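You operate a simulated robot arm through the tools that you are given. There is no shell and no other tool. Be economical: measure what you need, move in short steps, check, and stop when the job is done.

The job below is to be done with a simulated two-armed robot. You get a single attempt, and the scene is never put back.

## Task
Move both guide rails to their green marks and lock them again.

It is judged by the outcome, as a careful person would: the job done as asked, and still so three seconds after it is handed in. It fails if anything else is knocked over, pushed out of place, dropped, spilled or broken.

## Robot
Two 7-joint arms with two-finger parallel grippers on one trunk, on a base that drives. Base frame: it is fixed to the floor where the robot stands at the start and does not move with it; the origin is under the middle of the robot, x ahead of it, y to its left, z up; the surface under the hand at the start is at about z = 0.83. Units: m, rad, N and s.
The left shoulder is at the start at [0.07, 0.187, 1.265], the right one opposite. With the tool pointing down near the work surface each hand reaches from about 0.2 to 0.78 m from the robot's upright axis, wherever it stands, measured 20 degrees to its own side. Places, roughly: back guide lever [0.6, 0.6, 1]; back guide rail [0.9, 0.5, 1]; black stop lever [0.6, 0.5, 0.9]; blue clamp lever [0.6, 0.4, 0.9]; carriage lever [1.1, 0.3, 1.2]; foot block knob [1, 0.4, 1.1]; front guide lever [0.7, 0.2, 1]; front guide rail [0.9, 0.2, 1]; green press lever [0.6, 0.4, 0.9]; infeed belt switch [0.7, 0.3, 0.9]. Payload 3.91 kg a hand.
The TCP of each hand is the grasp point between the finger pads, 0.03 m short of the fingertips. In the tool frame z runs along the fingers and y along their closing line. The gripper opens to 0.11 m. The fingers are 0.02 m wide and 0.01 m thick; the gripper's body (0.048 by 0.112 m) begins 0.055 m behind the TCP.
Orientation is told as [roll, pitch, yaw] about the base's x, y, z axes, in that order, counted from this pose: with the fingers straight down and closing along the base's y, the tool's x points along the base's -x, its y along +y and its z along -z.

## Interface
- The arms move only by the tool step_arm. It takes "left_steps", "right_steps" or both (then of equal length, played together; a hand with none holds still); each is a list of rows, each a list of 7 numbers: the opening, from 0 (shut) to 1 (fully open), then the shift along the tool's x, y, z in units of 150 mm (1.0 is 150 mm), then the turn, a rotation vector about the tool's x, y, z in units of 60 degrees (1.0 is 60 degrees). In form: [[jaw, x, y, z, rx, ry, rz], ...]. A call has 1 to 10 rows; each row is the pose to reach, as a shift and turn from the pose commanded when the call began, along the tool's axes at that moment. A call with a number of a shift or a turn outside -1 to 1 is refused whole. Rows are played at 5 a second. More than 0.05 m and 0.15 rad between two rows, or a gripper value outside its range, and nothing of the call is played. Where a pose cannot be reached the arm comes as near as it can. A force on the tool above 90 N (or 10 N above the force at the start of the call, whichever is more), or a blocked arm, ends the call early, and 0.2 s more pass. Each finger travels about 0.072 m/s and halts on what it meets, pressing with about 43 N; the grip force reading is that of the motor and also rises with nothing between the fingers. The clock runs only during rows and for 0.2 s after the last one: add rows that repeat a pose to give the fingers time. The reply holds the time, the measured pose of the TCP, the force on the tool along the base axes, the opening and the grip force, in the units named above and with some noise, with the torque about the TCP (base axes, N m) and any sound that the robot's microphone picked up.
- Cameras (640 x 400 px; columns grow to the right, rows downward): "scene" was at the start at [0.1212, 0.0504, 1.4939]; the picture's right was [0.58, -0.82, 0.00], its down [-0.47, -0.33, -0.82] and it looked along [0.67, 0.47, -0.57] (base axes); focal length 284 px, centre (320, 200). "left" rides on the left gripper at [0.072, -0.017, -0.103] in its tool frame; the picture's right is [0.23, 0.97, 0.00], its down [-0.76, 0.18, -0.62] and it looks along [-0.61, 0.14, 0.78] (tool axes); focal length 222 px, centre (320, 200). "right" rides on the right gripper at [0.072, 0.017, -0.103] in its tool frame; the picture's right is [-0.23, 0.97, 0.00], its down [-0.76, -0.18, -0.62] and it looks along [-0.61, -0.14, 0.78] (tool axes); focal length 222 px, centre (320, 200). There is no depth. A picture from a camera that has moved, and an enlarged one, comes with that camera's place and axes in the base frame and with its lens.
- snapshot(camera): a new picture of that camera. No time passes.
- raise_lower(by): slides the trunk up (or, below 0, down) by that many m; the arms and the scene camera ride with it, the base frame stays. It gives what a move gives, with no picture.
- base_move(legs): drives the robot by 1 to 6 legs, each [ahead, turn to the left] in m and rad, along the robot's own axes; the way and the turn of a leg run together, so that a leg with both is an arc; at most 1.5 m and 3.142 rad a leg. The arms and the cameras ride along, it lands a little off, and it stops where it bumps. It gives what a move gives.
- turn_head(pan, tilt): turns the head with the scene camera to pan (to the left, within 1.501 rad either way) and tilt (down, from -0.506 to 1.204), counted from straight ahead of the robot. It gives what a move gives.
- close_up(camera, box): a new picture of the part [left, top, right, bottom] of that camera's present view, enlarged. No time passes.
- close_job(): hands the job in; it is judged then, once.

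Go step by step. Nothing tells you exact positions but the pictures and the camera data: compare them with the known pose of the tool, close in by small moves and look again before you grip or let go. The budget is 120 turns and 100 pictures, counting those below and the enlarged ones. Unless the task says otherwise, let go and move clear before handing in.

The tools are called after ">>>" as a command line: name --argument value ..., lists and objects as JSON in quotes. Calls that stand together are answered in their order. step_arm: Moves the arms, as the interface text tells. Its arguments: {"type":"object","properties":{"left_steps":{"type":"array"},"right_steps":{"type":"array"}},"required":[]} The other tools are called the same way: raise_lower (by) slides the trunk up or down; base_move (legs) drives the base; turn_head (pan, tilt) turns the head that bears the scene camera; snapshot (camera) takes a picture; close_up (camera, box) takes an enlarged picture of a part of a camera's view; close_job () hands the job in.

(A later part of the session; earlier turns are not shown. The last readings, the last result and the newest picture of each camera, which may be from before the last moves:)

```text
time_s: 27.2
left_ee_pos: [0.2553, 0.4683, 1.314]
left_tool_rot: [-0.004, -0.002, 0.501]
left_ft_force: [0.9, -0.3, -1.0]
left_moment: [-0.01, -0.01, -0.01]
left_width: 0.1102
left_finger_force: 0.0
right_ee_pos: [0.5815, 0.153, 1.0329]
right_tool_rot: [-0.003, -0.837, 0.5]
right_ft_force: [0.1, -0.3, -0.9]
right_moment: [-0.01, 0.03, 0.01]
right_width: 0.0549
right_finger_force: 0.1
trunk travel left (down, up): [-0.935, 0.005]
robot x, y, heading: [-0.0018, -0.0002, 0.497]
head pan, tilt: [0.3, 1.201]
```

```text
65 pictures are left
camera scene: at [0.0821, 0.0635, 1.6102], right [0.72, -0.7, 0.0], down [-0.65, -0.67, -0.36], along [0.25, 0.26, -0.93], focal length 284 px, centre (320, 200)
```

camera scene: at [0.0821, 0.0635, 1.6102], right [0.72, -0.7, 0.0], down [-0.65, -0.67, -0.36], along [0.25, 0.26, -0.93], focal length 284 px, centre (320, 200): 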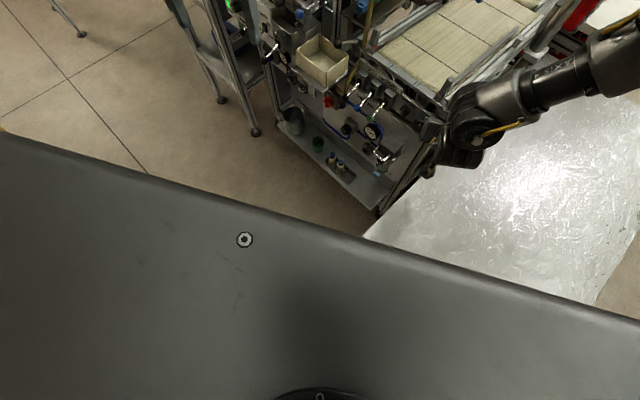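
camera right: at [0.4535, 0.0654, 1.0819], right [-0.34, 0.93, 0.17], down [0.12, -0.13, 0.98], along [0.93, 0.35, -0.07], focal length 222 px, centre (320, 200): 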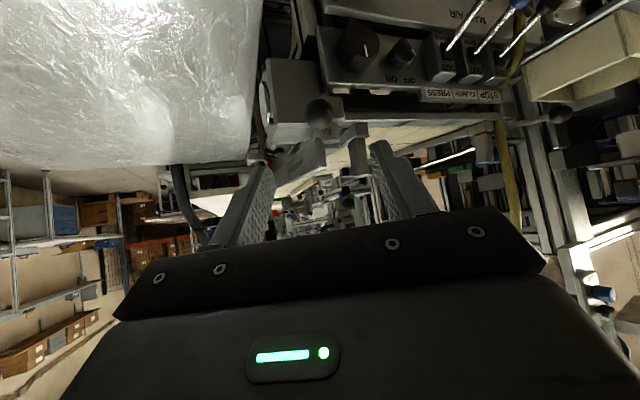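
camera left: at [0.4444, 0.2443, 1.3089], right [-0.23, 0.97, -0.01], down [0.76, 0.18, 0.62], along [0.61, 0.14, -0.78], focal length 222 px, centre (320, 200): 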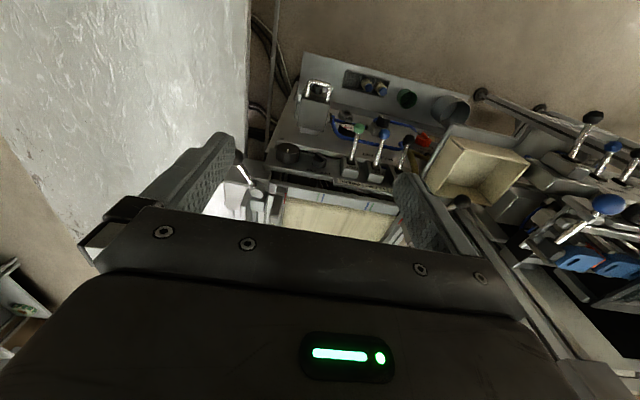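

The floor ahead-left is free. I plan to stand squarely in front of the conveyor at about [0.08, 0.35]; first I retract both hands close to the body.

>>> step_arm --right_steps '[[0.5, 0, -0.05, -0.3, 0, 0, 0], [0.5, -0.1, -0.1, -0.55, 0, 0, 0], [0.5, -0.25, -0.2, -0.8, 0, 0, 0], [0.5, -0.4, -0.3, -1.0, 0, 0, 0], [0.5, -0.4, -0.3, -1.0, 0, 0, 0]]' --left_steps '[[0.5, 0.25, 0, 0, 0, 0, 0], [0.5, 0.5, 0, 0, 0, 0, 0], [0.5, 0.75, 0, 0, 0, 0, 0], [0.5, 1.0, 0, 0, 0, 0, 0], [0.5, 1.0, 0, 0, 0, 0, 0]]'

>>> step_arm --right_steps '[[0.5, 0, -0.1, -0.3, 0, 0, 0], [0.5, 0, -0.2, -0.5, 0, 0, 0], [0.5, 0, -0.2, -0.5, 0, 0, 0]]'

```text
time_s: 28.4
left_ee_pos: [0.2063, 0.4562, 1.319]
left_tool_rot: [-0.004, -0.001, 0.499]
left_ft_force: [0.9, 0.4, 0.4]
left_moment: [-0.07, 0.01, -0.03]
left_width: 0.0549
left_finger_force: 0.0
left hand out of reach, approached as far as the arm can: row 1, 2, 3, 4, 5
right_ee_pos: [0.5394, 0.0834, 1.1747]
right_tool_rot: [-0.003, -0.838, 0.502]
right_ft_force: [-0.4, -0.2, 0.1]
right_moment: [-0.05, 0.01, 0.01]
right_width: 0.055
right_finger_force: 0.2
trunk travel left (down, up): [-0.935, 0.005]
robot x, y, heading: [0.0069, 0.0029, 0.5]
head pan, tilt: [0.3, 1.201]
```

```text
time_s: 29.2
left_ee_pos: [0.2082, 0.4544, 1.3194]
left_tool_rot: [-0.004, 0.002, 0.499]
left_ft_force: [0.0, -0.3, -1.1]
left_moment: [-0.01, 0.04, -0.02]
left_width: 0.0552
left_finger_force: 0.1
right_ee_pos: [0.5285, 0.0454, 1.2195]
right_tool_rot: [-0.001, -0.835, 0.501]
right_ft_force: [0.7, 0.1, -0.1]
right_moment: [-0.01, -0.05, 0.0]
right_width: 0.055
right_finger_force: 0.1
right hand out of reach, approached as far as the arm can: row 1, 2, 3
trunk travel left (down, up): [-0.935, 0.005]
robot x, y, heading: [0.0017, -0.0003, 0.5]
head pan, tilt: [0.3, 1.201]
```

>>> step_arm --right_steps '[[0.5, 0, 0, -0.3, 0, 0, 0], [0.5, 0.02, 0, -0.6, 0, 0, 0], [0.5, 0.05, 0, -0.9, 0, 0, 0], [0.5, 0.05, 0, -0.9, 0, 0, 0]]'

>>> step_arm --left_steps '[[0.5, 0, 0, -0.3, 0, 0, 0], [0.5, 0, 0, -0.5, 0, 0, 0], [0.5, 0, 0, -0.5, 0, 0, 0]]'

```text
time_s: 30.2
left_ee_pos: [0.2038, 0.4534, 1.3205]
left_tool_rot: [-0.007, -0.002, 0.498]
left_ft_force: [-0.2, -0.8, -0.2]
left_moment: [0.03, 0.01, 0.0]
left_width: 0.055
left_finger_force: 0.1
right_ee_pos: [0.5023, 0.0776, 1.3204]
right_tool_rot: [-0.002, -0.839, 0.504]
right_ft_force: [0.4, 0.8, -0.5]
right_moment: [0.03, 0.0, 0.01]
right_width: 0.0551
right_finger_force: 0.1
right hand out of reach, approached as far as the arm can: row 1, 2, 3, 4
trunk travel left (down, up): [-0.935, 0.005]
robot x, y, heading: [-0.0012, -0.0022, 0.501]
head pan, tilt: [0.3, 1.201]
```

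```text
time_s: 31.0
left_ee_pos: [0.2109, 0.4549, 1.3936]
left_tool_rot: [-0.003, 0.001, 0.499]
left_ft_force: [-0.1, -0.2, 0.1]
left_moment: [-0.02, 0.02, 0.02]
left_width: 0.0548
left_finger_force: 0.2
right_ee_pos: [0.5057, 0.0798, 1.3187]
right_tool_rot: [-0.003, -0.838, 0.502]
right_ft_force: [-0.8, 0.7, -0.7]
right_moment: [-0.02, 0.03, -0.03]
right_width: 0.055
right_finger_force: 0.1
trunk travel left (down, up): [-0.935, 0.005]
robot x, y, heading: [-0.0014, 0.0003, 0.499]
head pan, tilt: [0.3, 1.201]
```

Hands are high and tucked. I turn left, drive about 0.36 m, and turn back to face the conveyor.

>>> base_move --legs '[[0, 0.85], [0.36, 0]]'

>>> base_move --legs '[[0, -0.67]]'

>>> turn_head --pan -0.5 --tilt 0.8

>>> snapshot --camera "scene"

```text
time_s: 34.8
left_ee_pos: [-0.161, 0.5718, 1.3972]
left_tool_rot: [0.015, -0.003, 1.329]
left_ft_force: [-1.8, 0.4, -0.9]
left_moment: [-0.01, -0.12, -0.01]
left_width: 0.055
left_finger_force: 0.2
right_ee_pos: [0.3184, 0.527, 1.3198]
right_tool_rot: [0.004, -0.832, 1.317]
right_ft_force: [-0.3, 0.0, -0.5]
right_moment: [0.01, -0.01, -0.03]
right_width: 0.0555
right_finger_force: 0.0
trunk travel left (down, up): [-0.935, 0.005]
robot x, y, heading: [0.0214, 0.1118, 1.158]
head pan, tilt: [0.3, 1.201]
stopped in leg 2: the robot was blocked; the commanded pose is now the measured one
```

```text
time_s: 37.0
left_ee_pos: [0.1622, 0.5898, 1.3942]
left_tool_rot: [0.003, 0.003, 0.655]
left_ft_force: [-0.4, 0.9, -0.4]
left_moment: [0.05, -0.02, 0.01]
left_width: 0.0551
left_finger_force: 0.1
right_ee_pos: [0.5109, 0.2553, 1.3198]
right_tool_rot: [-0.004, -0.833, 0.649]
right_ft_force: [0.4, 0.4, 0.4]
right_moment: [-0.01, 0.02, -0.01]
right_width: 0.0552
right_finger_force: 0.1
trunk travel left (down, up): [-0.935, 0.005]
robot x, y, heading: [0.0217, 0.1102, 0.478]
head pan, tilt: [0.3, 1.201]
```

```text
time_s: 38.2
left_ee_pos: [0.1649, 0.5883, 1.3942]
left_tool_rot: [0.005, 0.002, 0.651]
left_ft_force: [0.5, 0.1, 0.1]
left_moment: [-0.01, 0.0, -0.05]
left_width: 0.0551
left_finger_force: 0.0
right_ee_pos: [0.5111, 0.2556, 1.3195]
right_tool_rot: [-0.003, -0.832, 0.646]
right_ft_force: [0.2, 0.2, 0.0]
right_moment: [-0.01, 0.04, 0.01]
right_width: 0.0548
right_finger_force: 0.0
trunk travel left (down, up): [-0.935, 0.005]
robot x, y, heading: [0.0177, 0.1095, 0.481]
head pan, tilt: [-0.499, 0.799]
```

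```text
64 pictures are left
camera scene: at [0.1463, 0.1318, 1.638], right [-0.02, -1.0, 0.0], down [-0.72, 0.01, -0.7], along [0.7, -0.01, -0.72], focal length 284 px, centre (320, 200)
```

scene: 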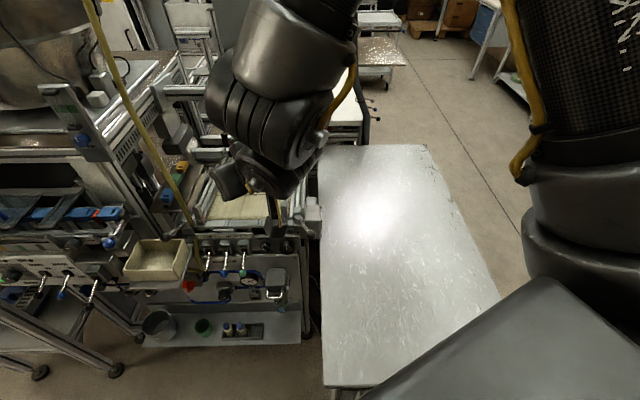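

The base bumped, most likely at the table's near-left corner (about [0.30, 0.12]). I back off a little, then go around with more clearance.

>>> base_move --legs '[[-0.14, 0]]'

>>> base_move --legs '[[0, 0.85], [0.42, 0]]'

>>> snapshot --camera "scene"

```text
time_s: 39.5
left_ee_pos: [0.0452, 0.5246, 1.3935]
left_tool_rot: [0.005, 0.003, 0.652]
left_ft_force: [-0.2, -0.4, 0.0]
left_moment: [0.01, 0.01, 0.0]
left_width: 0.055
left_finger_force: 0.0
right_ee_pos: [0.3923, 0.1913, 1.3174]
right_tool_rot: [-0.002, -0.832, 0.644]
right_ft_force: [-0.3, 0.6, -0.7]
right_moment: [0.03, -0.01, 0.02]
right_width: 0.0551
right_finger_force: 0.1
trunk travel left (down, up): [-0.935, 0.005]
robot x, y, heading: [-0.102, 0.0407, 0.476]
head pan, tilt: [-0.499, 0.799]
```

```text
time_s: 44.3
left_ee_pos: [-0.2744, 0.8702, 1.3944]
left_tool_rot: [0.005, -0.001, 1.515]
left_ft_force: [-0.1, -0.5, -0.9]
left_moment: [0.02, 0.0, 0.02]
left_width: 0.055
left_finger_force: 0.1
right_ee_pos: [0.2031, 0.9145, 1.3211]
right_tool_rot: [-0.004, -0.835, 1.506]
right_ft_force: [-0.8, -0.1, 0.2]
right_moment: [-0.01, -0.03, 0.02]
right_width: 0.0549
right_finger_force: 0.1
trunk travel left (down, up): [-0.935, 0.005]
robot x, y, heading: [-0.0044, 0.4525, 1.337]
head pan, tilt: [-0.499, 0.799]
```

```text
63 pictures are left
camera scene: at [0.0583, 0.5589, 1.6382], right [0.75, -0.67, 0.0], down [-0.48, -0.53, -0.7], along [0.47, 0.52, -0.72], focal length 284 px, centre (320, 200)
```

scene: 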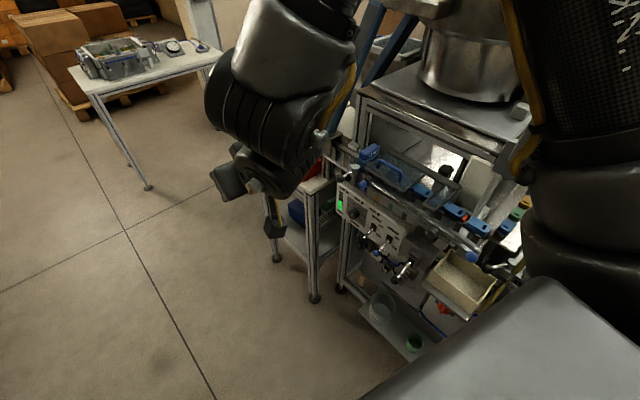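

Clear. I turn back to face the conveyor.

>>> base_move --legs '[[0, -0.7], [0, -0.63]]'

>>> turn_head --pan 0.0 --tilt 0.75

>>> snapshot --camera "scene"

```text
time_s: 48.3
left_ee_pos: [0.3402, 0.814, 1.3956]
left_tool_rot: [0.006, 0.002, 0.183]
left_ft_force: [0.2, 0.3, -0.5]
left_moment: [-0.02, 0.02, 0.01]
left_width: 0.055
left_finger_force: 0.1
right_ee_pos: [0.4965, 0.3595, 1.3196]
right_tool_rot: [-0.003, -0.833, 0.175]
right_ft_force: [0.1, 0.1, 0.0]
right_moment: [-0.01, 0.01, -0.02]
right_width: 0.0552
right_finger_force: 0.1
trunk travel left (down, up): [-0.935, 0.005]
robot x, y, heading: [-0.0054, 0.4539, 0.008]
head pan, tilt: [-0.499, 0.799]
```

```text
time_s: 49.2
left_ee_pos: [0.3401, 0.8127, 1.3948]
left_tool_rot: [0.004, 0.002, 0.182]
left_ft_force: [-0.8, -0.8, -0.3]
left_moment: [-0.03, 0.02, -0.01]
left_width: 0.0552
left_finger_force: 0.0
right_ee_pos: [0.4975, 0.3594, 1.3193]
right_tool_rot: [-0.003, -0.833, 0.175]
right_ft_force: [0.3, 0.2, -0.1]
right_moment: [-0.04, 0.0, 0.02]
right_width: 0.055
right_finger_force: 0.1
trunk travel left (down, up): [-0.935, 0.005]
robot x, y, heading: [-0.004, 0.4493, 0.007]
head pan, tilt: [0.0, 0.75]
```

```text
62 pictures are left
camera scene: at [0.1271, 0.4535, 1.642], right [0.01, -1.0, 0.0], down [-0.68, -0.01, -0.73], along [0.73, 0.01, -0.68], focal length 284 px, centre (320, 200)
```

scene: 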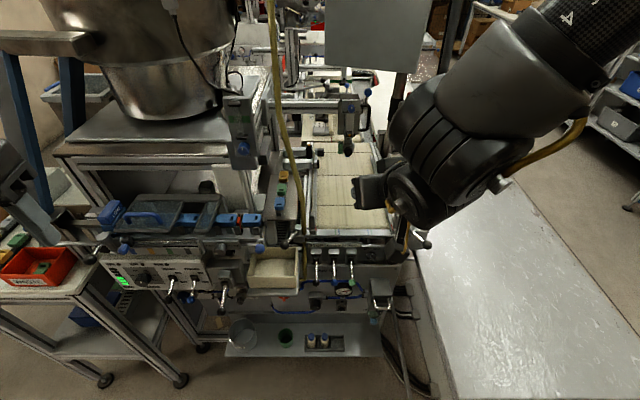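

Good view now. I move 0.1 m closer, then pull the right hand aside to see the front lever.

>>> base_move --legs '[[0.1, 0]]'

>>> step_arm --right_steps '[[0.5, 0, -0.3, 0, 0, 0, 0], [0.5, 0, -0.6, 0, 0, 0, 0], [0.5, 0, -0.9, 0, 0, 0, 0], [0.5, 0, -1.0, -0.15, 0, 0, 0], [0.5, 0, -1.0, -0.3, 0, 0, 0], [0.5, 0, -1.0, -0.3, 0, 0, 0]]'

>>> snapshot --camera "scene"

>>> close_up --camera "scene" --box '[280, 160, 450, 270]'

```text
time_s: 50.4
left_ee_pos: [0.4216, 0.8156, 1.4]
left_tool_rot: [0.001, -0.015, 0.183]
left_ft_force: [-1.1, 0.3, 1.0]
left_moment: [-0.01, -0.07, 0.0]
left_width: 0.0553
left_finger_force: 0.0
right_ee_pos: [0.5804, 0.3614, 1.3267]
right_tool_rot: [-0.009, -0.847, 0.182]
right_ft_force: [-1.6, 0.5, 0.7]
right_moment: [0.02, -0.01, 0.01]
right_width: 0.0548
right_finger_force: 0.0
trunk travel left (down, up): [-0.935, 0.005]
robot x, y, heading: [0.0943, 0.4523, 0.012]
head pan, tilt: [0.0, 0.75]
```

```text
time_s: 51.8
left_ee_pos: [0.4373, 0.813, 1.3953]
left_tool_rot: [0.007, -0.002, 0.183]
left_ft_force: [-0.4, 0.2, 0.3]
left_moment: [-0.02, 0.02, -0.05]
left_width: 0.0553
left_finger_force: 0.0
right_ee_pos: [0.5925, 0.2411, 1.3447]
right_tool_rot: [-0.004, -0.833, 0.175]
right_ft_force: [-0.2, 1.0, -0.4]
right_moment: [0.0, 0.01, 0.02]
right_width: 0.0548
right_finger_force: 0.1
right hand out of reach, approached as far as the arm can: row 3, 4, 5, 6
trunk travel left (down, up): [-0.935, 0.005]
robot x, y, heading: [0.0962, 0.4514, 0.013]
head pan, tilt: [0.0, 0.75]
```

```text
61 pictures are left
camera scene: at [0.2263, 0.4529, 1.6419], right [0.01, -1.0, 0.0], down [-0.68, -0.01, -0.73], along [0.73, 0.01, -0.68], focal length 284 px, centre (320, 200)
```

scene: 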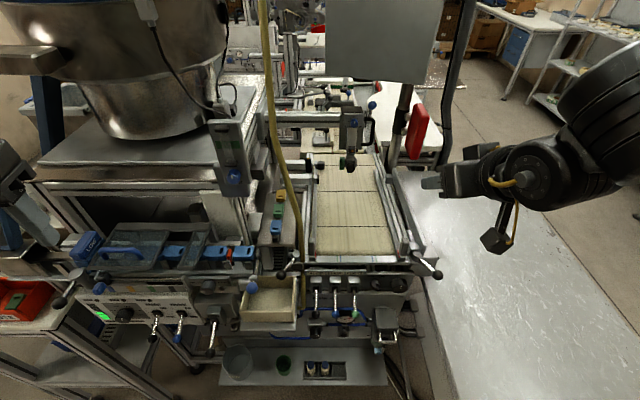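

```text
3.64 times, centred on (365, 215) of scene
camera zoom: at [0.2263, 0.4529, 1.6419], right [0.01, -1.0, 0.0], down [-0.68, -0.01, -0.73], along [0.73, 0.01, -0.68], focal length 1034 px, centre (156, 146)
```

zoom: 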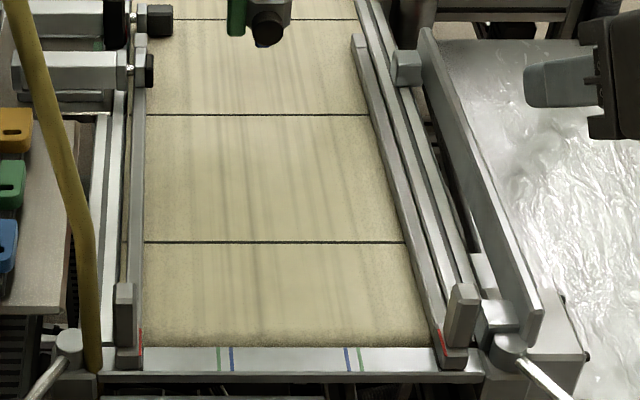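

Now both rails, marks and levers are plainly in view. I lower the right hand to just short of the front lever's ball.

>>> step_arm --right_steps '[[0.5, 0.2, -0.06, 0.15, 0, 0, 0], [0.5, 0.4, -0.12, 0.3, 0, 0, 0], [0.5, 0.6, -0.18, 0.45, 0, 0, 0], [0.5, 0.78, -0.23, 0.6, 0, 0, 0], [0.5, 0.78, -0.23, 0.6, 0, 0, 0]]'

>>> snapshot --camera "scene"

```text
time_s: 53.0
left_ee_pos: [0.4381, 0.811, 1.396]
left_tool_rot: [0.009, -0.003, 0.182]
left_ft_force: [-0.5, -0.1, 0.2]
left_moment: [0.05, 0.02, -0.03]
left_width: 0.055
left_finger_force: 0.1
right_ee_pos: [0.5894, 0.2293, 1.2179]
right_tool_rot: [-0.001, -0.837, 0.174]
right_ft_force: [-0.1, -0.2, -0.3]
right_moment: [0.01, -0.01, 0.01]
right_width: 0.0552
right_finger_force: 0.0
right hand out of reach, approached as far as the arm can: row 1, 2, 3, 4, 5
trunk travel left (down, up): [-0.935, 0.005]
robot x, y, heading: [0.0974, 0.4534, 0.011]
head pan, tilt: [0.0, 0.75]
```

```text
59 pictures are left
camera scene: at [0.2277, 0.4501, 1.6419], right [0.01, -1.0, 0.0], down [-0.68, 0.0, -0.73], along [0.73, 0.01, -0.68], focal length 284 px, centre (320, 200)
```

scene: 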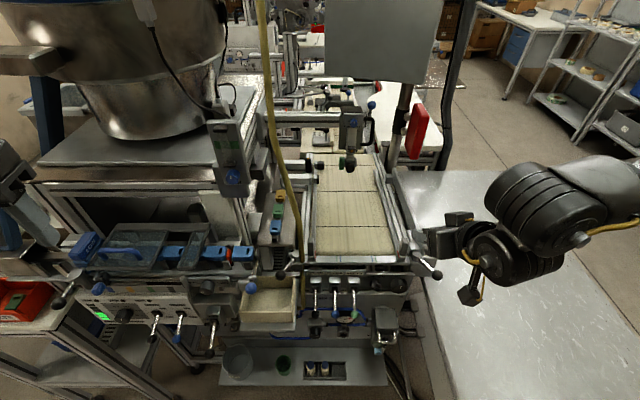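

The right arm resists moving outward with this hand direction. I test whether turning the hand's heading frees it.

>>> step_arm --right_steps '[[0.5, 0, 0, 0, -0.1, 0, -0.09], [0.5, 0, 0, 0, -0.2, 0, -0.18], [0.5, 0, 0, 0, -0.3, 0, -0.27], [0.5, 0, 0, 0, -0.354, 0, -0.32], [0.5, 0, 0, 0, -0.354, 0, -0.32]]'

>>> step_arm --right_steps '[[0.5, 0, 0, 0, 0.1, 0, 0.09], [0.5, 0, 0, 0, 0.2, 0, 0.18], [0.5, 0, 0, 0, 0.3, 0, 0.27], [0.5, 0, 0, 0, 0.4, 0, 0.36], [0.5, 0, 0, 0, 0.5, 0, 0.45], [0.5, 0, 0, 0, 0.6, 0, 0.54], [0.5, 0, 0, 0, 0.7, 0, 0.63], [0.5, 0, 0, 0, 0.7, 0, 0.63]]'

```text
time_s: 54.2
left_ee_pos: [0.4358, 0.8245, 1.3925]
left_tool_rot: [-0.002, 0.0, 0.183]
left_ft_force: [0.3, 0.0, 0.0]
left_moment: [-0.07, -0.02, 0.01]
left_width: 0.0549
left_finger_force: 0.0
right_ee_pos: [0.5388, 0.4212, 1.2664]
right_tool_rot: [-0.019, -0.826, 0.622]
right_ft_force: [-0.7, 0.7, 0.6]
right_moment: [-0.07, -0.02, -0.05]
right_width: 0.055
right_finger_force: 0.1
right hand out of reach, approached as far as the arm can: row 1, 2, 3, 4, 5
trunk travel left (down, up): [-0.935, 0.005]
robot x, y, heading: [0.0911, 0.4513, 0.006]
head pan, tilt: [0.0, 0.75]
```

```text
time_s: 56.0
left_ee_pos: [0.4356, 0.8139, 1.3962]
left_tool_rot: [0.004, -0.001, 0.184]
left_ft_force: [-0.6, -0.7, 0.1]
left_moment: [0.01, 0.0, 0.0]
left_width: 0.055
left_finger_force: 0.1
right_ee_pos: [0.5438, 0.4095, 1.2678]
right_tool_rot: [0.001, -0.837, -0.391]
right_ft_force: [0.3, 0.5, 0.5]
right_moment: [0.03, 0.02, 0.03]
right_width: 0.0548
right_finger_force: 0.0
trunk travel left (down, up): [-0.935, 0.005]
robot x, y, heading: [0.0911, 0.4514, 0.012]
head pan, tilt: [0.0, 0.75]
```

Pointing the hand outward (negative yaw) is reachable. I move towards the front lever with this heading.

>>> step_arm --right_steps '[[0.5, 0.05, -0.2, 0.15, 0, 0, 0], [0.5, 0.1, -0.4, 0.3, 0, 0, 0], [0.5, 0.15, -0.6, 0.45, 0, 0, 0], [0.5, 0.2, -0.75, 0.6, 0, 0, 0], [0.5, 0.26, -0.9, 0.78, 0, 0, 0], [0.5, 0.26, -0.9, 0.78, 0, 0, 0]]'

>>> snapshot --camera "scene"

```text
time_s: 57.4
left_ee_pos: [0.4361, 0.8154, 1.3959]
left_tool_rot: [0.006, -0.001, 0.183]
left_ft_force: [0.1, -1.0, -0.3]
left_moment: [0.01, -0.02, -0.03]
left_width: 0.0549
left_finger_force: 0.1
right_ee_pos: [0.5513, 0.2618, 1.162]
right_tool_rot: [-0.011, -0.842, -0.37]
right_ft_force: [-0.5, 0.5, 0.4]
right_moment: [-0.02, -0.01, -0.03]
right_width: 0.0549
right_finger_force: 0.1
trunk travel left (down, up): [-0.935, 0.005]
robot x, y, heading: [0.0934, 0.4547, 0.009]
head pan, tilt: [0.0, 0.75]
```

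```text
58 pictures are left
camera scene: at [0.2256, 0.4549, 1.642], right [0.01, -1.0, 0.0], down [-0.68, -0.01, -0.73], along [0.73, 0.01, -0.68], focal length 284 px, centre (320, 200)
```

scene: 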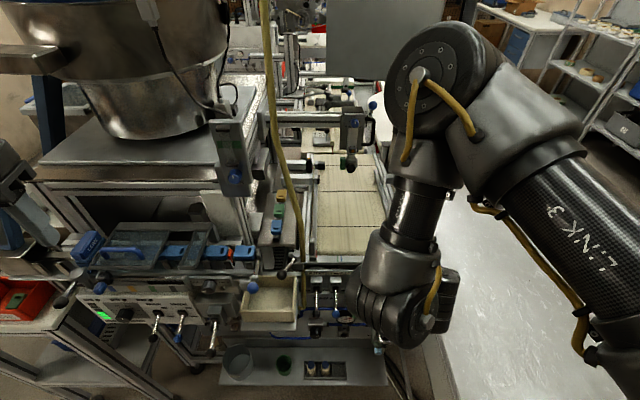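

The arm has now changed to a freer posture. I continue to the pre-position by the front ball and look.

>>> step_arm --right_steps '[[0.5, 0.07, -0.13, 0.19, 0, 0, 0], [0.5, 0.14, -0.26, 0.38, 0, 0, 0], [0.5, 0.21, -0.39, 0.57, 0, 0, 0], [0.5, 0.28, -0.51, 0.7, 0, 0, 0], [0.5, 0.28, -0.51, 0.7, 0, 0, 0]]'

>>> close_up --camera "right" --box '[200, 60, 440, 220]'

>>> close_up --camera "scene" --box '[340, 210, 480, 350]'

```text
time_s: 58.6
left_ee_pos: [0.4367, 0.8152, 1.3949]
left_tool_rot: [0.003, -0.004, 0.183]
left_ft_force: [0.5, 0.2, 0.3]
left_moment: [0.02, -0.04, -0.02]
left_width: 0.0552
left_finger_force: 0.1
right_ee_pos: [0.5952, 0.1665, 1.0579]
right_tool_rot: [-0.013, -0.838, -0.37]
right_ft_force: [1.1, 0.2, 0.1]
right_moment: [0.03, 0.0, 0.01]
right_width: 0.055
right_finger_force: 0.0
right hand out of reach, approached as far as the arm can: row 1, 2, 3, 4, 5
trunk travel left (down, up): [-0.935, 0.005]
robot x, y, heading: [0.0925, 0.4558, 0.014]
head pan, tilt: [0.0, 0.75]
```

```text
2.50 times, centred on (320, 140) of right
camera zoom: at [0.4856, 0.2292, 1.0712], right [0.5, 0.85, 0.16], down [-0.02, -0.17, 0.98], along [0.86, -0.5, -0.07], focal length 555 px, centre (320, 350)
```

zoom: 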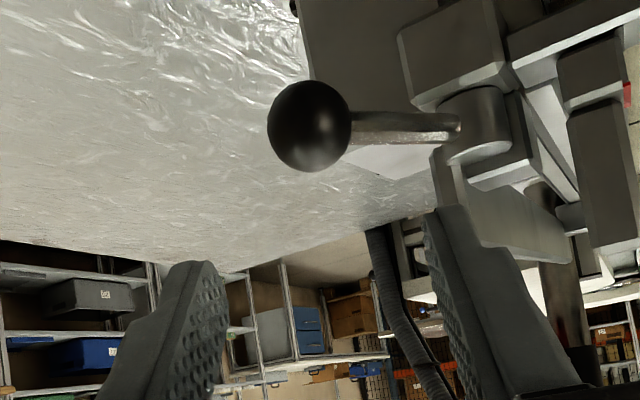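

```text
2.86 times, centred on (410, 280) of scene
camera zoom: at [0.2261, 0.4557, 1.642], right [0.01, -1.0, 0.0], down [-0.68, -0.01, -0.73], along [0.73, 0.01, -0.68], focal length 813 px, centre (63, -29)
```

zoom: 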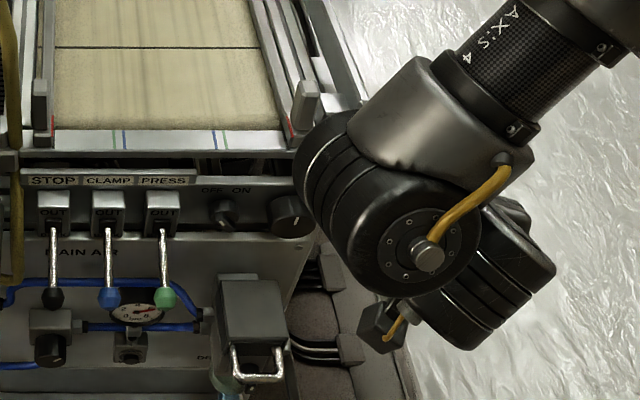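

The ball is about [0.633, 0.150, 0.99]; I advance so the fingers straddle it.

>>> step_arm --right_steps '[[0.5, 0.05, 0, 0.13, 0, 0, 0], [0.5, 0.1, 0, 0.26, 0, 0, 0], [0.5, 0.15, 0, 0.4, 0, 0, 0], [0.5, 0.15, 0, 0.48, 0, 0, 0], [0.5, 0.15, 0, 0.48, 0, 0, 0]]'

>>> close_up --camera "right" --box '[200, 80, 440, 240]'

```text
time_s: 59.8
left_ee_pos: [0.437, 0.8145, 1.395]
left_tool_rot: [0.006, -0.001, 0.183]
left_ft_force: [0.0, 0.1, -0.2]
left_moment: [0.02, 0.0, 0.01]
left_width: 0.0547
left_finger_force: 0.1
right_ee_pos: [0.6303, 0.151, 0.9913]
right_tool_rot: [-0.01, -0.841, -0.37]
right_ft_force: [-0.3, 0.6, -1.0]
right_moment: [-0.02, 0.04, 0.0]
right_width: 0.0548
right_finger_force: 0.1
trunk travel left (down, up): [-0.935, 0.005]
robot x, y, heading: [0.0941, 0.4533, 0.007]
head pan, tilt: [0.0, 0.75]
```

```text
2.50 times, centred on (320, 160) of right
camera zoom: at [0.5199, 0.2148, 1.0057], right [0.5, 0.85, 0.16], down [-0.02, -0.17, 0.98], along [0.86, -0.5, -0.07], focal length 555 px, centre (320, 300)
```

zoom: 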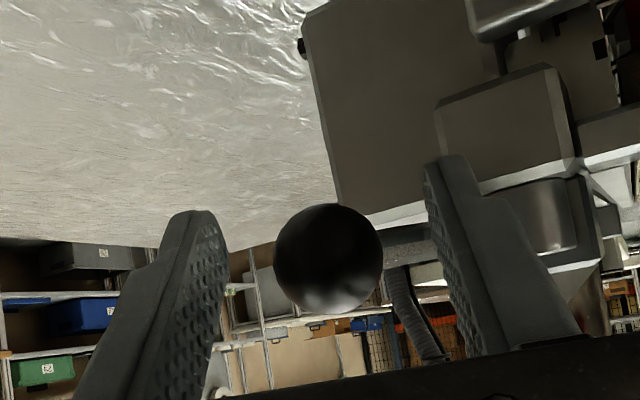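

The ball is centred between the pads. I close on it gently.

>>> step_arm --right_steps '[[0.3, 0, 0, 0, 0, 0, 0], [0.2, 0, 0, 0, 0, 0, 0], [0.1, 0, 0, 0, 0, 0, 0], [0.1, 0, 0, 0, 0, 0, 0], [0.1, 0, 0, 0, 0, 0, 0]]'

```text
time_s: 61.0
left_ee_pos: [0.4367, 0.8172, 1.3941]
left_tool_rot: [0.004, 0.001, 0.182]
left_ft_force: [0.1, -0.3, 0.8]
left_moment: [0.02, -0.01, 0.03]
left_width: 0.0551
left_finger_force: 0.0
right_ee_pos: [0.6291, 0.1544, 0.9897]
right_tool_rot: [-0.017, -0.835, -0.366]
right_ft_force: [-15.2, 23.1, -32.0]
right_moment: [0.3, 0.77, 0.98]
right_width: 0.0305
right_finger_force: 19.7
trunk travel left (down, up): [-0.935, 0.005]
robot x, y, heading: [0.0939, 0.451, 0.008]
head pan, tilt: [0.0, 0.75]
```

Gripped, with some side load. I try a small swing inward (towards +y) first, watching the force.

>>> step_arm --right_steps '[[0.1, 0.02, 0.02, 0, 0, 0, 0], [0.1, 0.04, 0.055, -0.03, 0, 0, 0], [0.1, 0.04, 0.055, -0.03, 0, 0, 0]]'

>>> close_up --camera "right" --box '[200, 80, 440, 240]'

```text
time_s: 61.8
left_ee_pos: [0.4341, 0.8124, 1.3971]
left_tool_rot: [0.007, -0.004, 0.183]
left_ft_force: [-0.3, -0.9, -0.3]
left_moment: [0.0, -0.01, 0.01]
left_width: 0.055
left_finger_force: 0.1
right_ee_pos: [0.6242, 0.1581, 0.9896]
right_tool_rot: [-0.013, -0.842, -0.37]
right_ft_force: [-17.2, -10.4, -15.4]
right_moment: [0.01, 0.24, -0.29]
right_width: 0.0293
right_finger_force: 17.8
trunk travel left (down, up): [-0.935, 0.005]
robot x, y, heading: [0.0936, 0.4543, 0.006]
head pan, tilt: [0.0, 0.75]
```

```text
2.50 times, centred on (320, 160) of right
camera zoom: at [0.5149, 0.2224, 1.0044], right [0.5, 0.85, 0.16], down [-0.02, -0.17, 0.98], along [0.86, -0.5, -0.07], focal length 555 px, centre (320, 300)
```

zoom: 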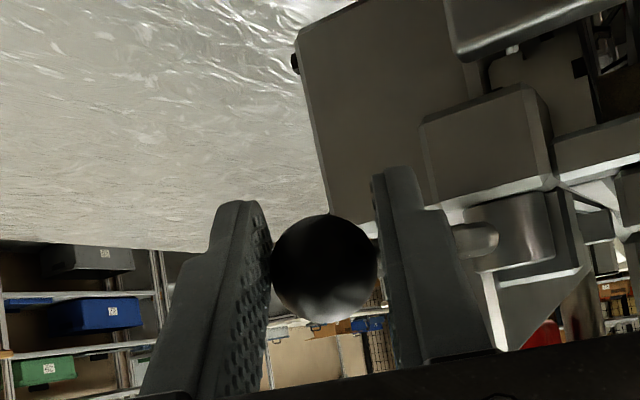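

>>> step_arm --right_steps '[[0.1, 0.02, 0.04, -0.02, 0, 0, 0], [0.1, 0.03, 0.08, -0.03, 0, 0, 0], [0.1, 0.03, 0.08, -0.03, 0, 0, 0]]'

>>> close_up --camera "right" --box '[200, 80, 440, 240]'

```text
time_s: 62.6
left_ee_pos: [0.4316, 0.8124, 1.3973]
left_tool_rot: [0.005, -0.005, 0.183]
left_ft_force: [0.2, -0.8, -0.4]
left_moment: [0.01, 0.0, -0.01]
left_width: 0.055
left_finger_force: 0.1
right_ee_pos: [0.6216, 0.1744, 0.9918]
right_tool_rot: [-0.008, -0.838, -0.374]
right_ft_force: [-32.5, -10.2, -6.4]
right_moment: [-0.22, 0.02, -0.44]
right_width: 0.0268
right_finger_force: 45.1
trunk travel left (down, up): [-0.935, 0.005]
robot x, y, heading: [0.0937, 0.4524, 0.008]
head pan, tilt: [0.0, 0.75]
```

```text
2.50 times, centred on (320, 160) of right
camera zoom: at [0.5106, 0.2375, 1.0055], right [0.5, 0.85, 0.16], down [-0.02, -0.18, 0.98], along [0.86, -0.5, -0.07], focal length 555 px, centre (320, 300)
```

zoom: 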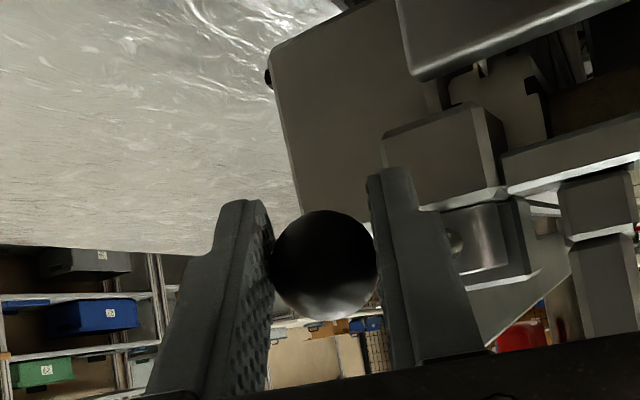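

The lever swings inward with little resistance. I carry on along the arc.

>>> step_arm --right_steps '[[0.1, 0.02, 0.07, -0.03, 0, 0, 0], [0.1, 0.04, 0.155, -0.045, 0, 0, 0], [0.1, 0.04, 0.24, -0.045, 0, 0, 0], [0.1, 0.034, 0.323, -0.038, 0, 0, 0], [0.1, 0.034, 0.323, -0.038, 0, 0, 0]]'

>>> close_up --camera "right" --box '[200, 80, 440, 240]'

```text
time_s: 63.8
left_ee_pos: [0.4347, 0.815, 1.3963]
left_tool_rot: [0.004, -0.004, 0.182]
left_ft_force: [-0.4, -0.7, 0.5]
left_moment: [-0.02, 0.0, -0.01]
left_width: 0.0553
left_finger_force: 0.1
right_ee_pos: [0.6361, 0.2226, 0.9916]
right_tool_rot: [-0.013, -0.844, -0.369]
right_ft_force: [-13.5, 2.2, -11.0]
right_moment: [-0.23, -0.13, -0.29]
right_width: 0.0271
right_finger_force: 45.1
trunk travel left (down, up): [-0.935, 0.005]
robot x, y, heading: [0.0916, 0.4525, 0.011]
head pan, tilt: [0.0, 0.75]
```

```text
2.50 times, centred on (320, 160) of right
camera zoom: at [0.5261, 0.2868, 1.0057], right [0.5, 0.85, 0.16], down [-0.02, -0.17, 0.98], along [0.86, -0.5, -0.07], focal length 555 px, centre (320, 300)
```

zoom: 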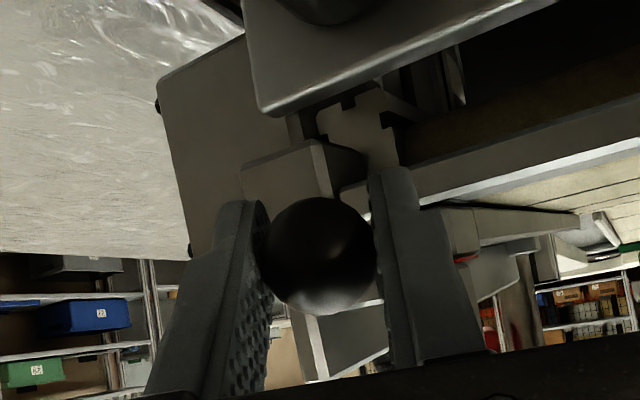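

>>> step_arm --right_steps '[[0.1, -0.01, 0.05, 0.01, 0, 0, 0], [0.1, -0.02, 0.09, 0.02, 0, 0, 0], [0.1, -0.02, 0.09, 0.02, 0, 0, 0]]'

>>> close_up --camera "scene" --box '[360, 210, 440, 270]'

```text
time_s: 64.6
left_ee_pos: [0.4292, 0.8079, 1.3982]
left_tool_rot: [0.009, -0.009, 0.184]
left_ft_force: [-1.1, -0.2, -0.3]
left_moment: [-0.03, 0.02, 0.0]
left_width: 0.055
left_finger_force: 0.0
right_ee_pos: [0.6376, 0.2257, 0.9925]
right_tool_rot: [-0.019, -0.84, -0.371]
right_ft_force: [-41.1, -34.8, -2.5]
right_moment: [-0.38, -0.05, -0.6]
right_width: 0.0273
right_finger_force: 44.8
trunk travel left (down, up): [-0.935, 0.005]
robot x, y, heading: [0.0925, 0.4515, 0.008]
head pan, tilt: [0.0, 0.75]
```

```text
6.67 times, centred on (400, 240) of scene
camera zoom: at [0.2162, 0.4466, 1.6428], right [0.01, -1.0, -0.01], down [-0.68, 0.0, -0.74], along [0.74, 0.01, -0.68], focal length 1897 px, centre (-213, -67)
```

zoom: 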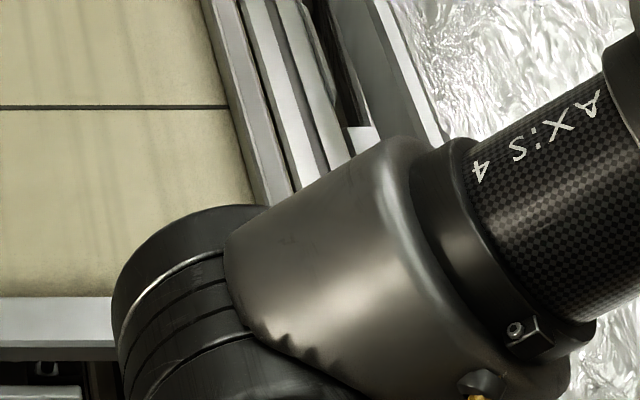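

A firm stop came at about 65 degrees of swing, so the front lever should now be unlocked. I release and back off.

>>> step_arm --right_steps '[[0.1, 0.01, -0.06, -0.01, 0, 0, 0], [0.3, 0.01, -0.06, -0.01, 0, 0, 0], [0.5, 0.01, -0.06, -0.01, 0, 0, 0], [0.5, 0.01, -0.06, -0.01, 0, 0, 0], [0.5, 0, -0.06, -0.2, 0, 0, 0], [0.5, 0, -0.06, -0.4, 0, 0, 0], [0.5, 0, -0.1, -0.6, 0, 0, 0], [0.5, 0, -0.1, -0.6, 0, 0, 0]]'

>>> snapshot --camera "right"

>>> close_up --camera "scene" --box '[280, 200, 440, 300]'

```text
time_s: 66.4
left_ee_pos: [0.4379, 0.8133, 1.395]
left_tool_rot: [0.005, -0.001, 0.18]
left_ft_force: [-0.6, 0.1, -0.2]
left_moment: [-0.01, -0.02, 0.0]
left_width: 0.0549
left_finger_force: 0.1
right_ee_pos: [0.5981, 0.2455, 1.0509]
right_tool_rot: [-0.013, -0.836, -0.371]
right_ft_force: [0.2, -0.2, 0.0]
right_moment: [0.03, -0.01, -0.01]
right_width: 0.0547
right_finger_force: 0.0
right hand out of reach, approached as far as the arm can: row 7, 8
trunk travel left (down, up): [-0.935, 0.005]
robot x, y, heading: [0.093, 0.4546, 0.008]
head pan, tilt: [0.0, 0.75]
```

```text
50 pictures are left
camera right: at [0.4877, 0.3089, 1.0652], right [0.5, 0.85, 0.16], down [-0.02, -0.18, 0.98], along [0.86, -0.5, -0.08], focal length 222 px, centre (320, 200)
```

right: 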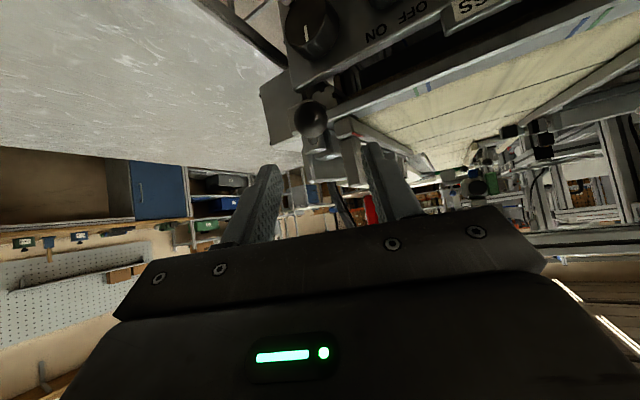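

```text
4.00 times, centred on (360, 250) of scene
camera zoom: at [0.227, 0.4532, 1.6419], right [0.01, -1.0, 0.0], down [-0.68, -0.01, -0.73], along [0.73, 0.01, -0.68], focal length 1138 px, centre (160, 0)
```

zoom: 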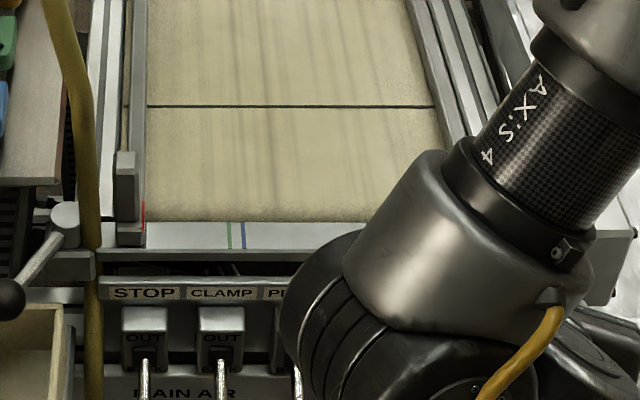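

The front post's top is at about [0.717, 0.230, 1.04] and must travel about 0.061 m inward (+y). I straighten the hand's heading to grip it squarely.

>>> step_arm --right_steps '[[0.6, -0.05, 0, -0.05, -0.09, 0, -0.08], [0.6, -0.1, 0, -0.1, -0.18, 0, -0.16], [0.6, -0.15, 0, -0.15, -0.263, 0, -0.235], [0.6, -0.15, 0, -0.15, -0.263, 0, -0.235]]'

>>> snapshot --camera "right"

```text
time_s: 67.4
left_ee_pos: [0.4366, 0.816, 1.3951]
left_tool_rot: [0.002, -0.001, 0.182]
left_ft_force: [0.1, -0.1, 0.7]
left_moment: [-0.05, -0.01, 0.0]
left_width: 0.055
left_finger_force: 0.1
right_ee_pos: [0.5952, 0.2492, 1.0827]
right_tool_rot: [-0.012, -0.837, 0.0]
right_ft_force: [0.0, -0.5, 0.0]
right_moment: [0.0, -0.01, 0.0]
right_width: 0.0659
right_finger_force: 0.1
trunk travel left (down, up): [-0.935, 0.005]
robot x, y, heading: [0.0943, 0.4553, 0.011]
head pan, tilt: [0.0, 0.75]
```

```text
48 pictures are left
camera right: at [0.4705, 0.2685, 1.0972], right [0.16, 0.97, 0.16], down [0.04, -0.17, 0.98], along [0.99, -0.15, -0.07], focal length 222 px, centre (320, 200)
```

right: 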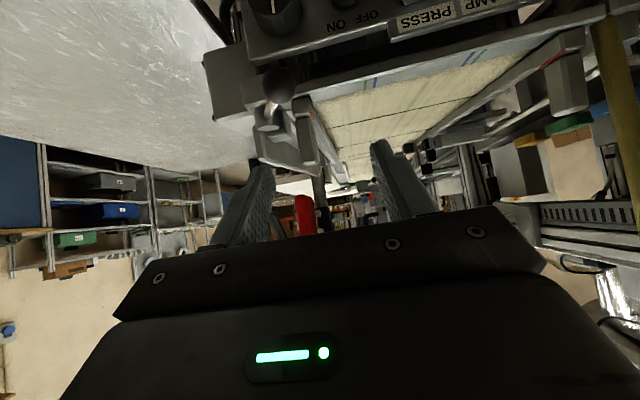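

>>> step_arm --right_steps '[[0.6, -0.14, -0.07, 0.15, 0, 0, 0], [0.6, -0.27, -0.13, 0.3, 0, 0, 0], [0.6, -0.27, -0.13, 0.5, 0, 0, 0], [0.6, -0.27, -0.13, 0.65, 0, 0, 0], [0.6, -0.27, -0.13, 0.65, 0, 0, 0]]'

>>> close_up --camera "right" --box '[200, 80, 440, 240]'

```text
time_s: 68.6
left_ee_pos: [0.4375, 0.813, 1.3961]
left_tool_rot: [0.005, -0.001, 0.181]
left_ft_force: [-0.1, -0.1, 0.1]
left_moment: [0.0, 0.01, 0.02]
left_width: 0.0549
left_finger_force: 0.1
right_ee_pos: [0.6621, 0.264, 1.0677]
right_tool_rot: [-0.014, -0.838, -0.004]
right_ft_force: [0.1, 0.1, -0.3]
right_moment: [0.0, 0.01, 0.02]
right_width: 0.0661
right_finger_force: 0.0
right hand out of reach, approached as far as the arm can: row 2, 3, 4, 5
trunk travel left (down, up): [-0.935, 0.005]
robot x, y, heading: [0.0947, 0.4547, 0.013]
head pan, tilt: [0.0, 0.75]
```

```text
2.50 times, centred on (320, 160) of right
camera zoom: at [0.5358, 0.2834, 1.0823], right [0.17, 0.97, 0.16], down [0.04, -0.17, 0.98], along [0.98, -0.16, -0.07], focal length 555 px, centre (320, 300)
```

zoom: 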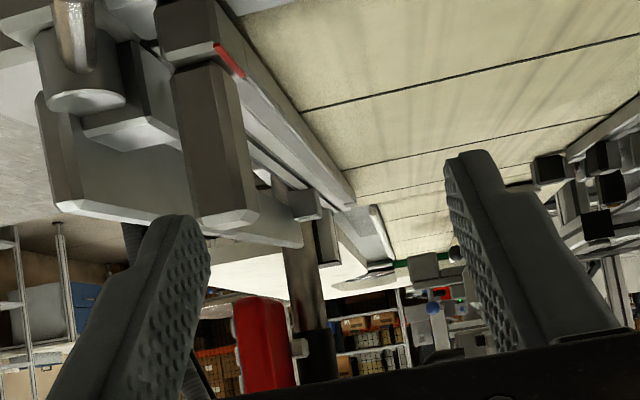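

Outward reach is limiting again at this heading. Turning the base 0.3 rad left should ease it; I retract the hand first.

>>> step_arm --right_steps '[[0.6, 0, 0, -0.25, 0, 0, 0], [0.6, 0, 0, -0.5, 0, 0, 0], [0.6, -0.1, 0, -0.75, 0, 0, 0], [0.6, -0.1, 0, -0.9, 0, 0, 0], [0.6, -0.1, 0, -0.9, 0, 0, 0]]'

>>> base_move --legs '[[0, 0.3]]'

```text
time_s: 69.8
left_ee_pos: [0.4363, 0.8142, 1.3957]
left_tool_rot: [0.006, -0.001, 0.184]
left_ft_force: [-0.6, -1.1, -0.6]
left_moment: [-0.01, -0.03, 0.01]
left_width: 0.0548
left_finger_force: 0.0
right_ee_pos: [0.5691, 0.2681, 1.1671]
right_tool_rot: [-0.013, -0.837, -0.002]
right_ft_force: [-0.7, 1.1, 0.5]
right_moment: [0.01, 0.0, -0.02]
right_width: 0.0661
right_finger_force: 0.0
trunk travel left (down, up): [-0.935, 0.005]
robot x, y, heading: [0.0922, 0.4557, 0.011]
head pan, tilt: [0.0, 0.75]
```

```text
time_s: 71.2
left_ee_pos: [0.3156, 0.8995, 1.3952]
left_tool_rot: [0.005, -0.002, 0.486]
left_ft_force: [-1.6, -0.3, -1.4]
left_moment: [0.03, 0.02, 0.02]
left_width: 0.0552
left_finger_force: 0.0
right_ee_pos: [0.6048, 0.4158, 1.1658]
right_tool_rot: [-0.01, -0.837, 0.301]
right_ft_force: [-0.3, -0.5, -0.1]
right_moment: [0.0, 0.05, 0.01]
right_width: 0.066
right_finger_force: 0.1
trunk travel left (down, up): [-0.935, 0.005]
robot x, y, heading: [0.0953, 0.4525, 0.311]
head pan, tilt: [0.0, 0.75]
```

>>> step_arm --right_steps '[[0.6, 0.08, -0.2, 0, 0.07, 0, 0.064], [0.6, 0.16, -0.4, 0, 0.14, 0, 0.128], [0.6, 0.25, -0.6, 0, 0.213, 0, 0.192], [0.6, 0.35, -0.8, 0, 0.213, 0, 0.192], [0.6, 0.45, -1.0, 0, 0.213, 0, 0.192], [0.6, 0.45, -1.0, 0, 0.213, 0, 0.192]]'

```text
time_s: 72.6
left_ee_pos: [0.311, 0.9033, 1.3943]
left_tool_rot: [0.001, -0.001, 0.486]
left_ft_force: [0.2, 0.9, -0.3]
left_moment: [-0.05, -0.02, 0.0]
left_width: 0.0549
left_finger_force: 0.0
right_ee_pos: [0.6354, 0.2351, 1.156]
right_tool_rot: [0.003, -0.819, 0.006]
right_ft_force: [-0.4, 0.0, 0.5]
right_moment: [0.01, -0.03, -0.04]
right_width: 0.066
right_finger_force: 0.0
right hand out of reach, approached as far as the arm can: row 1, 2, 3, 4, 5, 6
trunk travel left (down, up): [-0.935, 0.005]
robot x, y, heading: [0.0936, 0.4524, 0.315]
head pan, tilt: [0.0, 0.75]
```

>>> step_arm --right_steps '[[0.6, 0.08, -0.01, 0.17, 0, 0, 0], [0.6, 0.16, -0.02, 0.34, 0, 0, 0], [0.6, 0.25, -0.03, 0.5, 0, 0, 0], [0.6, 0.25, -0.03, 0.65, 0, 0, 0], [0.6, 0.25, -0.03, 0.65, 0, 0, 0]]'

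>>> close_up --camera "right" --box '[200, 80, 440, 240]'

```text
time_s: 73.8
left_ee_pos: [0.3147, 0.9001, 1.3947]
left_tool_rot: [0.006, 0.0, 0.486]
left_ft_force: [-0.5, 0.0, -0.3]
left_moment: [0.01, 0.01, -0.02]
left_width: 0.055
left_finger_force: 0.0
right_ee_pos: [0.6667, 0.2433, 1.0712]
right_tool_rot: [-0.013, -0.833, -0.002]
right_ft_force: [0.6, 0.2, -0.3]
right_moment: [-0.04, 0.01, -0.03]
right_width: 0.0661
right_finger_force: 0.0
right hand out of reach, approached as far as the arm can: row 3, 4, 5
trunk travel left (down, up): [-0.935, 0.005]
robot x, y, heading: [0.0899, 0.4511, 0.316]
head pan, tilt: [0.0, 0.75]
```

```text
2.50 times, centred on (320, 160) of right
camera zoom: at [0.5406, 0.2629, 1.0862], right [0.16, 0.97, 0.16], down [0.05, -0.17, 0.98], along [0.99, -0.15, -0.08], focal length 555 px, centre (320, 300)
```

zoom: 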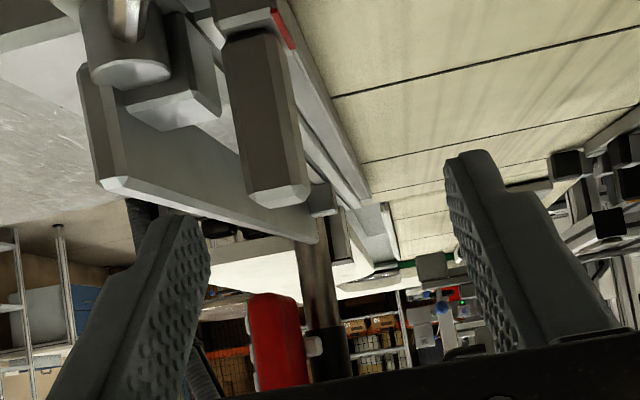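

>>> step_arm --right_steps '[[0.6, 0, -0.03, 0.1, 0, 0, 0], [0.6, 0, -0.06, 0.2, 0, 0, 0], [0.6, 0, -0.08, 0.3, 0, 0, 0], [0.6, 0, -0.08, 0.3, 0, 0, 0]]'

>>> close_up --camera "right" --box '[200, 80, 440, 240]'

```text
time_s: 74.8
left_ee_pos: [0.3132, 0.9008, 1.3948]
left_tool_rot: [0.006, -0.002, 0.484]
left_ft_force: [0.0, 0.2, -0.5]
left_moment: [0.03, 0.0, -0.02]
left_width: 0.055
left_finger_force: 0.1
right_ee_pos: [0.6749, 0.2537, 1.0581]
right_tool_rot: [-0.015, -0.841, 0.0]
right_ft_force: [-0.2, 0.1, -0.2]
right_moment: [0.03, -0.03, -0.01]
right_width: 0.0661
right_finger_force: 0.1
right hand out of reach, approached as far as the arm can: row 1, 2, 3, 4
trunk travel left (down, up): [-0.935, 0.005]
robot x, y, heading: [0.0922, 0.4511, 0.312]
head pan, tilt: [0.0, 0.75]
```

```text
2.50 times, centred on (320, 160) of right
camera zoom: at [0.5489, 0.2737, 1.0723], right [0.16, 0.97, 0.16], down [0.04, -0.17, 0.98], along [0.99, -0.15, -0.07], focal length 555 px, centre (320, 300)
```

zoom: 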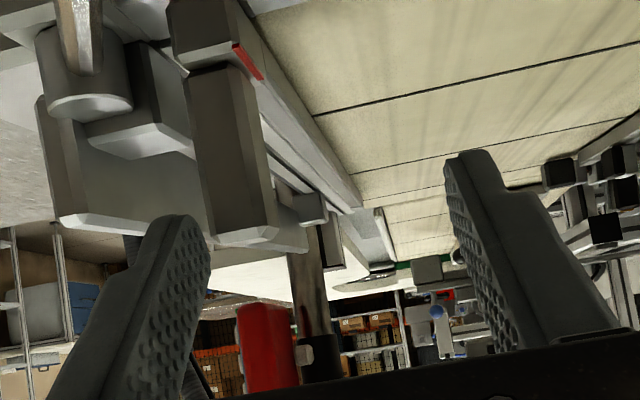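

I test whether a steeper (more vertical) hand helps now that the hand is low relative to the shoulder.

>>> step_arm --right_steps '[[0.6, 0, 0, 0, 0, 0.14, 0], [0.6, 0, 0, 0, 0, 0.28, 0], [0.6, 0, 0, 0, 0, 0.42, 0], [0.6, 0, 0, 0, 0, 0.42, 0]]'

>>> step_arm --right_steps '[[0.6, -0.05, -0.05, 0, 0, 0, 0], [0.6, -0.12, -0.1, 0.05, 0, 0, 0], [0.6, -0.18, -0.15, 0.1, 0, 0, 0], [0.6, -0.18, -0.15, 0.1, 0, 0, 0]]'

```text
time_s: 75.8
left_ee_pos: [0.3142, 0.8997, 1.3972]
left_tool_rot: [0.006, -0.003, 0.486]
left_ft_force: [0.7, -0.2, 0.2]
left_moment: [0.0, 0.0, 0.02]
left_width: 0.055
left_finger_force: 0.0
right_ee_pos: [0.6461, 0.2821, 1.0686]
right_tool_rot: [-0.013, -0.401, -0.009]
right_ft_force: [0.6, -0.1, 0.1]
right_moment: [0.02, -0.01, 0.01]
right_width: 0.066
right_finger_force: 0.1
right hand out of reach, approached as far as the arm can: row 1, 2, 3, 4
trunk travel left (down, up): [-0.935, 0.005]
robot x, y, heading: [0.0939, 0.4471, 0.315]
head pan, tilt: [0.0, 0.75]
```

```text
time_s: 76.8
left_ee_pos: [0.3134, 0.9008, 1.3948]
left_tool_rot: [0.006, -0.001, 0.484]
left_ft_force: [0.1, -0.3, 0.0]
left_moment: [-0.02, 0.0, 0.01]
left_width: 0.0551
left_finger_force: 0.0
right_ee_pos: [0.6419, 0.2808, 1.0771]
right_tool_rot: [-0.007, -0.399, -0.006]
right_ft_force: [1.5, -0.4, -0.2]
right_moment: [0.02, -0.01, -0.03]
right_width: 0.0662
right_finger_force: 0.1
right hand out of reach, approached as far as the arm can: row 1, 2, 3, 4
trunk travel left (down, up): [-0.935, 0.005]
robot x, y, heading: [0.0976, 0.4505, 0.313]
head pan, tilt: [0.0, 0.75]
```

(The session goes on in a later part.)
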